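You operate a simulated robot arm through the tools that you are given. There is no shell and no other tool. Be economical: measure what you need, move in short steps, check, and stop when the job is done.

The job below is to be done with a simulated robot arm. You get a single attempt, and the scene is never put back.

Task
Put the white canister on the yellow block.
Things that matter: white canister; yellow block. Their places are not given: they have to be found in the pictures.

The check looks at the end state, three seconds after you hand in, the way a careful person would. Anything else that was tipped, shoved, dropped, spilled or broken makes it a failure.

Robot
A 7-joint arm with a two-finger parallel gripper, fixed in place. Base frame: the origin is at the foot of the arm, x ahead of it, y to its left, z up; the work surface is at about z = 0.86. Units: m, degrees, N and s.
With the tool pointing down near the work surface it reaches from about 0.3 to 0.7 m from the base axis. Its first joint turns from -66.0 to 66.0 degrees. Payload 1.57 kg.
The tool frame sits at the grasp point between the pads (the TCP): z along the fingers, y along the line on which they close. The tips reach 0.03 m beyond it. The gripper opens to 0.11 m. The fingers are 0.024 m wide and 0.012 m thick; the gripper's body (0.048 by 0.112 m) begins 0.078 m behind the TCP.
Orientation is that of the tool frame in the base frame, as a unit quaternion [w, x, y, z]. With the fingers straight down and closing along the base's y, the tool's x points along the base's -x, its y along +y and its z along -z.

Tools
- The arm moves only by the tool arm_command. Its argument "steps" is a list that holds one entry, the list of rows, each a list of 7 numbers: the shift along the tool's x, y, z in m, then the turn, a rotation vector about the tool's x, y, z in degrees, then the gripper command, from -1 (shut) to 1 (fully open), values between in proportion. In form: [[[x, y, z, wx, wy, wz, claw], ...]]. A call has 1 to 10 rows; each row shifts and turns the commanded pose from where the row before left it, along the tool's axes as they then stand. Rows are played at 5 a second. More than 0.05 m and 8.6 degrees between two rows, or a gripper value outside its range, and nothing of the call is played. Where a pose cannot be reached the arm comes as near as it can. A force on the tool above 40 N (or 10 N above the force at the start of the call, whichever is more), or a blocked arm, ends the call early, and 0.2 s more pass. The fingers move at their own pace (about 0.108 m/s each) and stop on an object; they squeeze with about 43 N. The grip force told is the motor's: it shows also when the fingers shut on nothing. Time passes only in rows, and 0.2 s behind the last, so rows that do not move let the fingers close. It gives the time, the measured TCP pose, the force on the tool (base axes), the opening and the grip force at its end, in the units of the frame above (readings bear some noise).
- Cameras (640 x 400 px; columns grow to the right, rows downward): "scene" is fixed at [0.1657, -0.3909, 1.4077]; the picture's right is [0.78, -0.63, 0.00], its down [-0.34, -0.43, -0.84] and it looks along [0.52, 0.65, -0.55] (base axes); focal length 375 px, centre (320, 200). "wrist" rides on the gripper at [0.07, 0.016, -0.141] in the tool frame; the picture's right is [-0.23, 0.97, 0.00], its down [-0.85, -0.20, -0.48] and it looks along [-0.47, -0.11, 0.88] (tool axes); focal length 222 px, centre (320, 200).
- grab_frame(camera): a new picture of that camera. It takes no simulated time.
- probe_pixels(camera, pixels): for up to 12 pixels [column, row] of the newest picture of that camera ("zoom" is the newest enlarged one), the place [x, y, z] in the base frame of the surface seen there, good to about 0.003 m. It takes no simulated time.
- inspect(camera, box): a new picture of the part [left, top, right, bottom] of that camera's present view, enlarged. It takes no simulated time.
- job_done(): hands the job in; it is judged then, once.

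Go step by step. Measure first, check grasps and placings, and put right what went wrong. The budget is 60 turns and 22 pictures, counting those below and the enlarged ones. Unless the task says otherwise, let go and move clear before handing in, and close with one line.

The tools are called after "Emit:" as name(argument=value, ...) on one line, values as JSON. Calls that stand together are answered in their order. arm_command: Moves the arm, as the interface text tells. Its arguments: {"type":"object","properties":{"steps":{"type":"array"}},"required":["steps"]} The other tools are called the same way: grab_frame (camera) takes a picture; probe_pixels (camera, pixels) gives the place of the surface under pixels of a picture; inspect (camera, box) takes an enlarged picture of a part of a camera's view; job_done () hands the job in.

At the start:

```text
time_s: 0.0
tcp_pos: [0.4361, 0.0218, 1.0551]
tool_rot: [0.0, 0.001, 1.0, 0.001]
force: [-0.8, 0.1, -0.3]
opening: 0.1101
grip_force: 0.1
```

scene: 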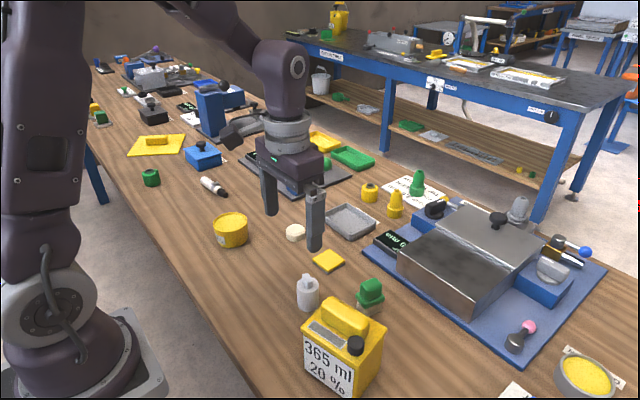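
wrist: 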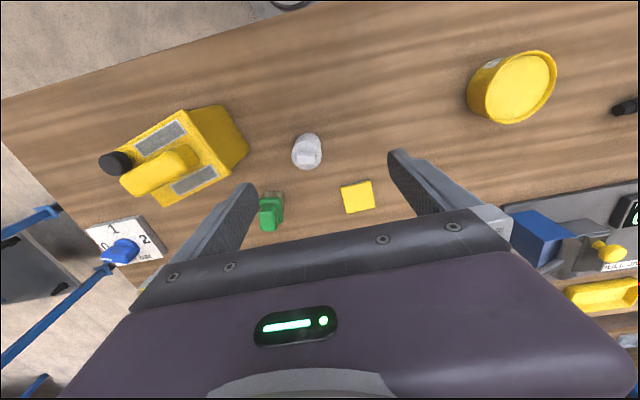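

The white canister appears near scene (308,293) and the small yellow block near (328,261). I'll enlarge that area to measure them.

Emit:
inspect(camera="scene", box=[260, 210, 400, 330])

Emit:
inspect(camera="wrist", box=[240, 110, 400, 240])

```text
3.33 times, centred on (330, 270) of scene
```

zoom: 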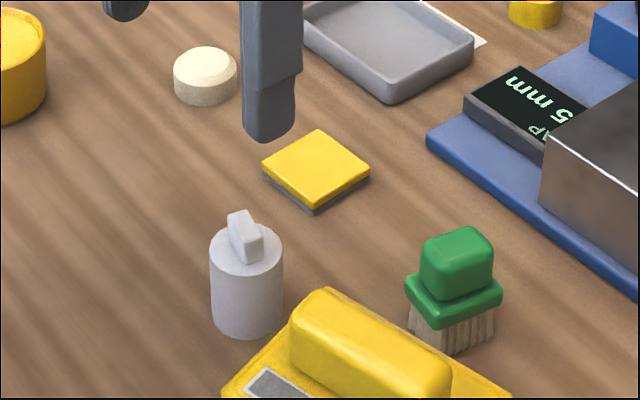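

```text
3.08 times, centred on (320, 175) of wrist
```

zoom: 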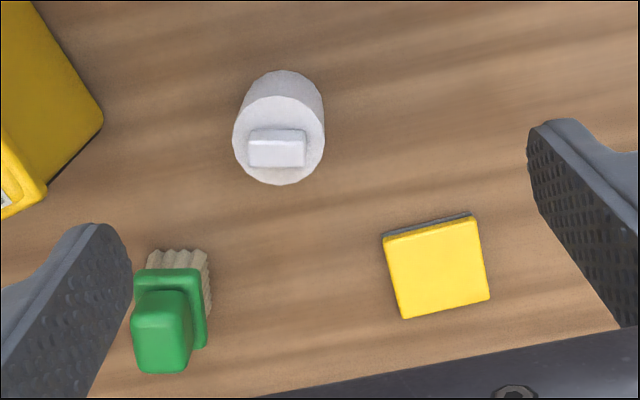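

The canister (zoom 280,140) is a cylinder with a bar handle on top, and the block (zoom 437,268) is a low plate. I'll probe their edges and those of the neighbours.

Emit:
probe_pixels(camera="zoom", pixels=[[278, 148], [240, 135], [318, 135], [280, 105], [280, 178], [437, 268], [392, 243], [472, 222], [484, 294], [407, 312], [350, 200], [165, 320]])

Emit:
probe_pixels(camera="scene", pixels=[[308, 297], [312, 264], [308, 307], [344, 303], [327, 330]])

```text
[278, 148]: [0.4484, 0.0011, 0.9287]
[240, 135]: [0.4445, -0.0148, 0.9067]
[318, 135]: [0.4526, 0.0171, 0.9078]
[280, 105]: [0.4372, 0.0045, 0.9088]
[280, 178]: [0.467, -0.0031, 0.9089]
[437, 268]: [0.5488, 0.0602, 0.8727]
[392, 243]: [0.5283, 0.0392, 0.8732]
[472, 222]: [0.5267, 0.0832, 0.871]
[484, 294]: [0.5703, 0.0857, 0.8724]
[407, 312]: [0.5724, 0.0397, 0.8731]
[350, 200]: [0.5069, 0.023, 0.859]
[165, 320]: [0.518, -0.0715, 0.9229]
```

```text
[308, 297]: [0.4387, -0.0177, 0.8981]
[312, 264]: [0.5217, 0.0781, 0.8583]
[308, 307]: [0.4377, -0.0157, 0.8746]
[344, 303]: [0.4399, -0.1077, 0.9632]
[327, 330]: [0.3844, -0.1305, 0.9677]
```

Canister centre is about (0.451, 0.001), radius about 0.02, height 0.859–0.908. Block centre is (0.5495, 0.062) with its top at 0.873. I'll check how close the yellow tank comes (wrist pixels near 245,150).

Emit:
probe_pixels(camera="wrist", pixels=[[244, 150], [222, 110], [208, 165], [200, 175], [165, 198], [255, 150], [274, 205], [278, 212], [288, 150], [320, 150]])

```text
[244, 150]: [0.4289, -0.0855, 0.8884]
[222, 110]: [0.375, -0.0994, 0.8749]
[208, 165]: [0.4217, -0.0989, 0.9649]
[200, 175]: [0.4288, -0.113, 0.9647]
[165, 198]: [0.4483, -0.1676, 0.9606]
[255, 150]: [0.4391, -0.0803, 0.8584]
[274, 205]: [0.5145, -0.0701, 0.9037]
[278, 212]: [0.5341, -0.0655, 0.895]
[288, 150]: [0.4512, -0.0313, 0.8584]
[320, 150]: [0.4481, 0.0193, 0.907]
```

The tank's nearest face is at y≈-0.083, so a grasp along y with a 0.07 m opening clears it. I'll move over the canister and narrow the fingers, staying above the handle for now.

Emit:
arm_command(steps=[[[-0.0075, -0.0105, 0, 0, 0, 0, 0.3], [-0.0075, -0.0105, 0, 0, 0, 0, 0.3], [0, 0, 0.03, 0, 0, 0, 0.3], [0, 0, 0.03, 0, 0, 0, 0.3], [0, 0, 0.02, 0, 0, 0, 0.3], [0, 0, 0, 0, 0, 0, 0.3], [0, 0, 0, 0, 0, 0, 0.3]]])

Emit:
grab_frame(camera="wrist")

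```text
time_s: 1.6
tcp_pos: [0.4517, 0.0011, 0.974]
tool_rot: [0.0, 0.0, 1.0, 0.0]
force: [0.4, 0.4, 0.3]
opening: 0.0717
grip_force: 0.0
```

```text
17 pictures are left
```

wrist: 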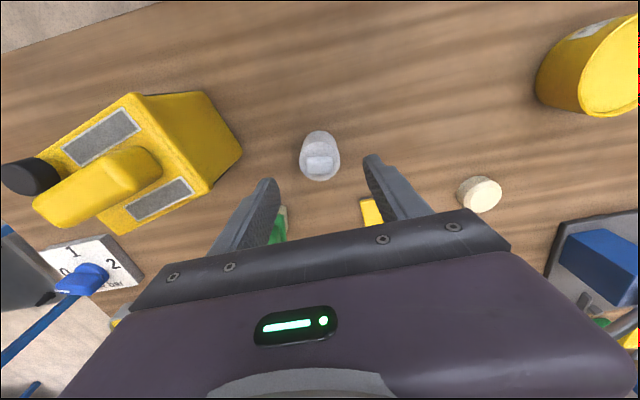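

The fingers are at the planned spot with the canister at (320,160), lower down. I'll re-measure its centre before descending.

Emit:
probe_pixels(camera="wrist", pixels=[[319, 164], [303, 160], [337, 160], [319, 148], [319, 178], [372, 212]])

```text
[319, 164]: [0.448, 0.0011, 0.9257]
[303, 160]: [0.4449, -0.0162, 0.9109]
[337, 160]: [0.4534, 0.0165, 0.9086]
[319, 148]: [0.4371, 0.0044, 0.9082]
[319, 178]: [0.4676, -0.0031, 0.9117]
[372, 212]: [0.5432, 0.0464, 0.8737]
```

The centre is confirmed at about (0.451, 0.001). I'll descend to TCP z≈0.894 with the tips about 5 mm above the table.

Emit:
arm_command(steps=[[[0, 0, 0.02, 0, 0, 0, 0.3], [0, 0, 0.02, 0, 0, 0, 0.3], [0, 0, 0.02, 0, 0, 0, 0.3], [0, 0, 0.02, 0, 0, 0, 0.3], [0, 0, 0, 0, 0, 0, 0.3]]])

Emit:
inspect(camera="scene", box=[240, 200, 420, 340])

```text
time_s: 2.8
tcp_pos: [0.4504, -0.0006, 0.8954]
tool_rot: [0.0, 0.0, 1.0, 0.0]
force: [0.6, -0.5, -0.4]
opening: 0.0715
grip_force: 0.1
```

```text
2.86 times, centred on (330, 270) of scene
```

zoom: 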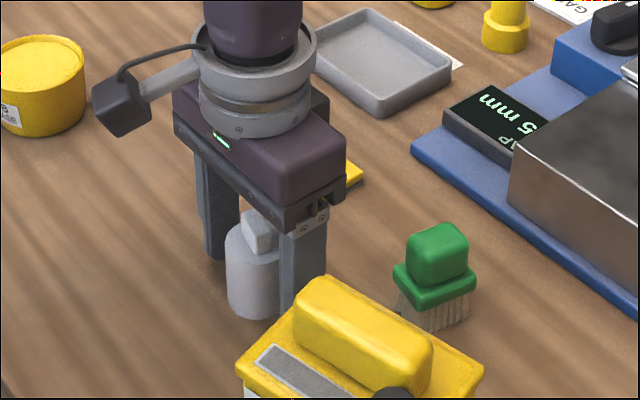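

The fingers straddle the canister cleanly. I'll close on it.

Emit:
arm_command(steps=[[[0, 0, 0, 0, 0, 0, 0], [0, 0, 0, 0, 0, 0, -0.2], [0, 0, 0, 0, 0, 0, -0.5], [0, 0, 0, 0, 0, 0, -1], [0, 0, 0, 0, 0, 0, -1], [0, 0, 0, 0, 0, 0, -1]]])

```text
time_s: 4.2
tcp_pos: [0.452, 0.0006, 0.8947]
tool_rot: [0.001, -0.001, 1.0, 0.0]
force: [0.5, 0.1, 0.5]
opening: 0.0389
grip_force: 42.9
```

The fingers stopped at 0.039 m with a 43 N grip, so the canister is held. I'll lift it 6 cm and check.

Emit:
arm_command(steps=[[[0, 0, -0.01, 0, 0, 0, -1], [0, 0, -0.02, 0, 0, 0, -1], [0, 0, -0.02, 0, 0, 0, -1], [0, 0, -0.01, 0, 0, 0, -1], [0, 0, 0, 0, 0, 0, -1]]])

Emit:
inspect(camera="scene", box=[240, 180, 420, 320])

Emit:
grab_frame(camera="wrist")

```text
time_s: 5.4
tcp_pos: [0.4519, -0.0008, 0.9546]
tool_rot: [0.0, 0.0, 1.0, 0.0]
force: [0.4, -0.9, -0.5]
opening: 0.0389
grip_force: 42.8
```

```text
2.86 times, centred on (330, 250) of scene
```

zoom: 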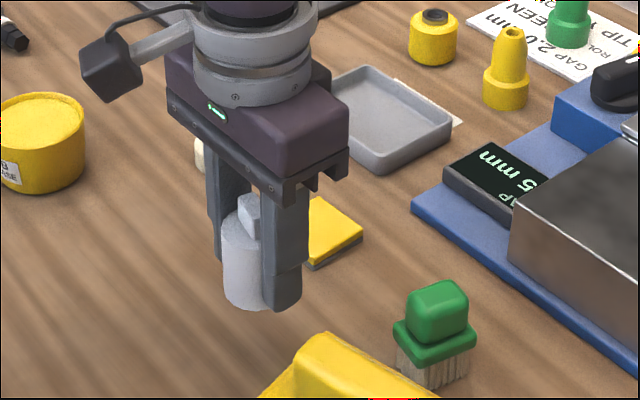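

```text
14 pictures are left
```

wrist: 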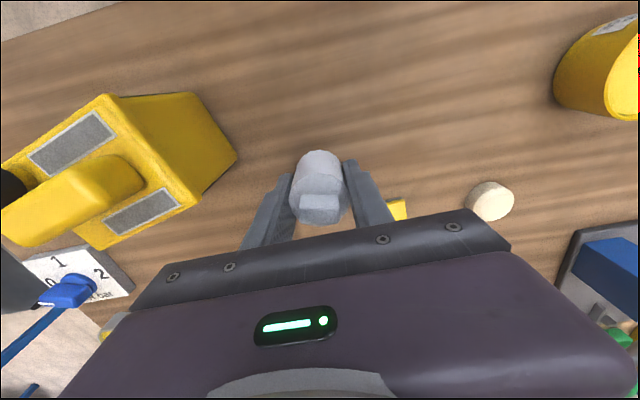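

The canister came up upright between the fingers. I'll measure its top's offset from the TCP and re-check the block's corners.

Emit:
probe_pixels(camera="wrist", pixels=[[320, 183], [298, 200], [341, 200], [320, 218], [319, 203], [490, 198]])

Emit:
probe_pixels(camera="zoom", pixels=[[335, 232], [358, 236], [322, 203], [240, 290], [236, 245], [370, 115]])

```text
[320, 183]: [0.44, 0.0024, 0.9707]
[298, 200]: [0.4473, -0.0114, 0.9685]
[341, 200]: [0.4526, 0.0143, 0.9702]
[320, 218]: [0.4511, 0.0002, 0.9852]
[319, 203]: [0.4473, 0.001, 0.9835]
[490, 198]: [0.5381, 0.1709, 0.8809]
```

```text
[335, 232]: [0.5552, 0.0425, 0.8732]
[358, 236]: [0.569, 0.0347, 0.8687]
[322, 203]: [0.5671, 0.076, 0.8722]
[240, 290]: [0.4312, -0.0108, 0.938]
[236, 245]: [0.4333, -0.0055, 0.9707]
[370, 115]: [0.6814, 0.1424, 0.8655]
```

The canister is centred on the TCP, at about (0.451, 0). I'll move it over the block centre (0.5495, 0.062) at this height.

Emit:
arm_command(steps=[[[-0.015, 0.01, 0, 0, 0, 0, -1], [-0.02, 0.0125, 0, 0, 0, 0, -1], [-0.025, 0.0155, 0, 0, 0, 0, -1], [-0.02, 0.013, 0, 0, 0, 0, -1], [-0.018, 0.0115, 0, 0, 0, 0, -1], [0, 0, 0, 0, 0, 0, -1], [0, 0, 0, 0, 0, 0, -1]]])

Emit:
inspect(camera="scene", box=[240, 160, 420, 300])

Emit:
grab_frame(camera="wrist")

```text
time_s: 7.0
tcp_pos: [0.5508, 0.0629, 0.9538]
tool_rot: [0.0, 0.0, 1.0, -0.001]
force: [-0.1, 0.4, -1.7]
opening: 0.0389
grip_force: 43.0
```

```text
2.86 times, centred on (330, 230) of scene
```

zoom: 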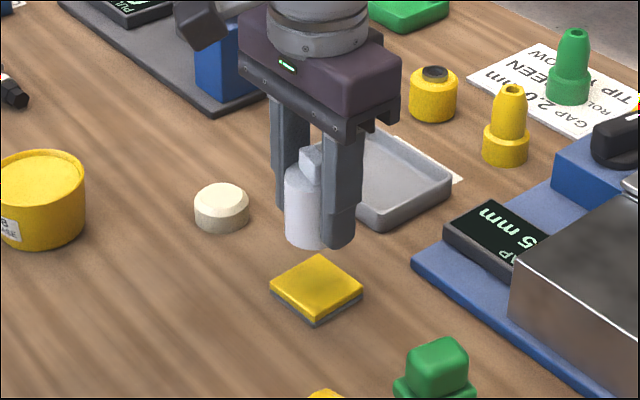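

```text
12 pictures are left
```

wrist: 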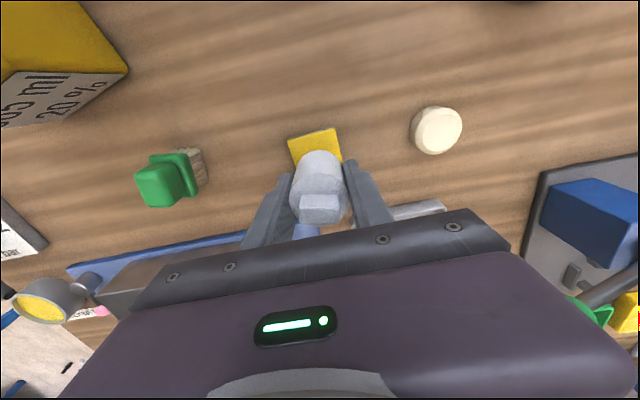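

The whole block is now visible in the scene zoom, with corners near (320,256), (362,287), (316,317) and (271,287). I'll re-measure its centre and the nearest tray edge.

Emit:
probe_pixels(camera="zoom", pixels=[[319, 258], [357, 286], [316, 314], [275, 286], [317, 286], [378, 215], [305, 240], [308, 246]])

```text
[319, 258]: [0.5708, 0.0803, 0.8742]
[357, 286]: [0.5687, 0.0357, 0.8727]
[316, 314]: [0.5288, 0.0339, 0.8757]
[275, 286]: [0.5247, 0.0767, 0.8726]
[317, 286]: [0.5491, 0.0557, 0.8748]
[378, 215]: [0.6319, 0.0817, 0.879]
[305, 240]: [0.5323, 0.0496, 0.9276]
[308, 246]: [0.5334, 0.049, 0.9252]
```

Block centre averages (0.549, 0.059), so I'll shift about 3 mm in -y and 2 mm in -x. Then I'll lower to just above contact.

Emit:
arm_command(steps=[[[0.0015, -0.003, 0, 0, 0, 0, -1], [0, 0, 0.015, 0, 0, 0, -1], [0, 0, 0.012, 0, 0, 0, -1], [0, 0, 0.01, 0, 0, 0, -1], [0, 0, 0, 0, 0, 0, -1]]])

Emit:
inspect(camera="scene", box=[280, 200, 390, 290])

```text
time_s: 8.2
tcp_pos: [0.5475, 0.0586, 0.9173]
tool_rot: [0.0, 0.0, 1.0, 0.0]
force: [0.2, 0.5, -0.6]
opening: 0.0389
grip_force: 42.8
```

```text
4.44 times, centred on (335, 245) of scene
```

zoom: 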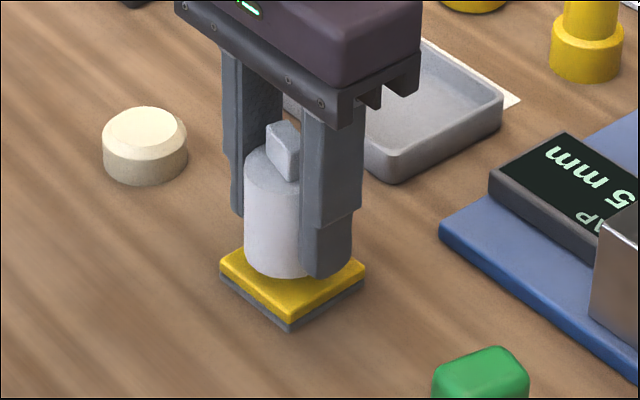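

The canister is hovering a few mm above the block and looks centred on it (around zoom 290,275). I'll go down in 2 mm steps until the force changes.

Emit:
arm_command(steps=[[[0, 0, 0.002, 0, 0, 0, -1], [0, 0, 0.002, 0, 0, 0, -1], [0, 0, 0.002, 0, 0, 0, -1], [0, 0, 0, 0, 0, 0, -1]]])

```text
time_s: 9.2
tcp_pos: [0.5482, 0.0592, 0.9115]
tool_rot: [0.0, 0.001, 1.0, -0.001]
force: [-0.3, 0.2, -1.1]
opening: 0.0387
grip_force: 43.0
```

No contact yet (force stays near zero), so I'll go on 1 mm at a time.

Emit:
arm_command(steps=[[[0, 0, 0.001, 0, 0, 0, -1], [0, 0, 0.001, 0, 0, 0, -1], [0, 0, 0, 0, 0, 0, -1]]])

```text
time_s: 10.0
tcp_pos: [0.5487, 0.06, 0.9086]
tool_rot: [0.001, 0.0, 1.0, 0.0]
force: [-0.5, 0.8, -0.7]
opening: 0.0388
grip_force: 42.6
```

Emit:
arm_command(steps=[[[0, 0, 0.001, 0, 0, 0, -1], [0, 0, 0, 0, 0, 0, -1]]])

Emit:
inspect(camera="scene", box=[300, 220, 370, 280])

```text
time_s: 10.6
tcp_pos: [0.5488, 0.0597, 0.9086]
tool_rot: [0.0, 0.0, 1.0, 0.0]
force: [0.0, 0.3, -0.7]
opening: 0.0387
grip_force: 42.9
```

```text
6.67 times, centred on (335, 250) of scene
```

zoom: 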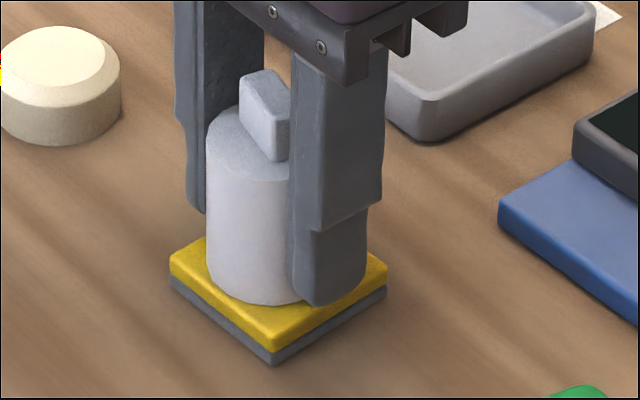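

It's about to touch and there's no clear force yet. One more small step of 1.5 mm.

Emit:
arm_command(steps=[[[0, 0, 0.0008, 0, 0, 0, -1], [0, 0, 0.0007, 0, 0, 0, -1], [0, 0, 0, 0, 0, 0, -1]]])

```text
time_s: 11.4
tcp_pos: [0.5473, 0.0608, 0.9066]
tool_rot: [0.002, 0.0, 1.0, 0.0]
force: [-1.8, -1.4, 7.8]
opening: 0.0388
grip_force: 42.9
```

A force of 7.8 N upward shows the canister is resting on the block. I'll back off 0.5 mm and open slowly.

Emit:
arm_command(steps=[[[0, 0, -0.0006, 0, 0, 0, -1], [0, 0, 0, 0, 0, 0, -0.25], [0, 0, 0, 0, 0, 0, -0.1], [0, 0, 0, 0, 0, 0, 0.1], [0, 0, 0, 0, 0, 0, 0.3], [0, 0, 0, 0, 0, 0, 0.4], [0, 0, 0, 0, 0, 0, 0.4]]])

Emit:
inspect(camera="scene", box=[280, 200, 390, 290])

```text
time_s: 13.0
tcp_pos: [0.5488, 0.0605, 0.9077]
tool_rot: [0.001, 0.001, 1.0, 0.0]
force: [-0.2, -0.2, -0.1]
opening: 0.0771
grip_force: 0.0
```

```text
4.44 times, centred on (335, 245) of scene
```

zoom: 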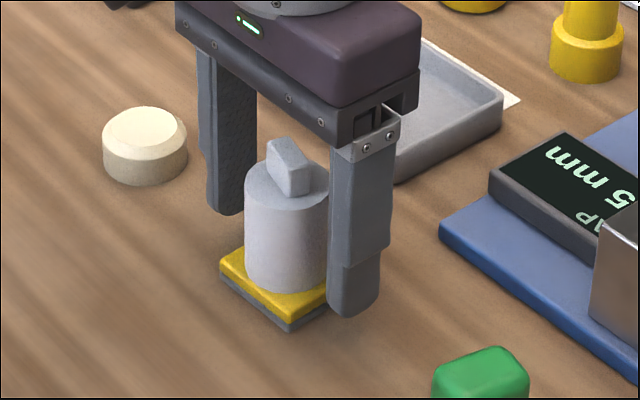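

The fingers are clear and the canister stands upright on the block. I'll rise straight up.

Emit:
arm_command(steps=[[[0, 0, -0.015, 0, 0, 0, 0.4], [0, 0, -0.025, 0, 0, 0, 0.4], [0, 0, -0.035, 0, 0, 0, 0.4], [0, 0, -0.04, 0, 0, 0, 0.4], [0, 0, -0.03, 0, 0, 0, 0.4], [0, 0, 0, 0, 0, 0, 0.4]]])

Emit:
grab_frame(camera="scene")

Emit:
inspect(camera="scene", box=[280, 200, 390, 290])

```text
time_s: 14.4
tcp_pos: [0.5473, 0.0596, 1.0535]
tool_rot: [0.001, 0.0, 1.0, -0.001]
force: [0.3, -0.3, 0.6]
opening: 0.0768
grip_force: 0.1
```

```text
8 pictures are left
```

scene: 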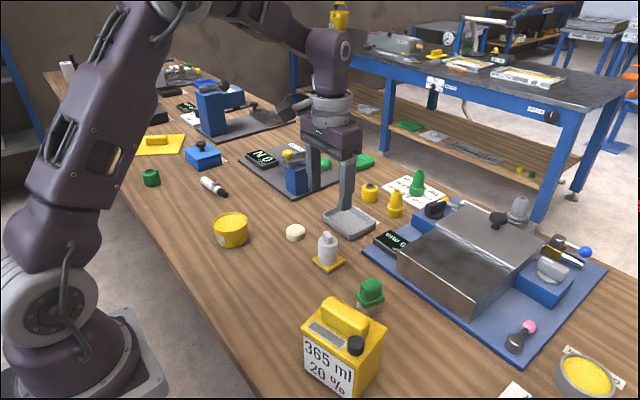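

```text
4.44 times, centred on (335, 245) of scene
```

zoom: 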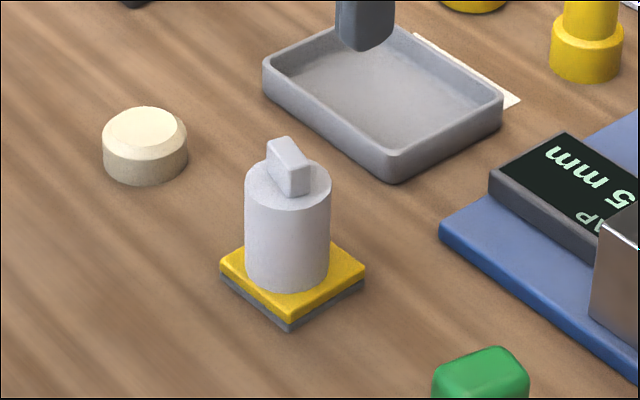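

The canister stands upright and centred on the yellow block (zoom 288,230), nothing else has moved, and the gripper is clear. I'm handing in.

Emit:
job_done()

```text
The job is handed in.
```

The white canister is standing upright on the yellow block, the gripper is open and clear of it, and the last pictures show nothing else disturbed.
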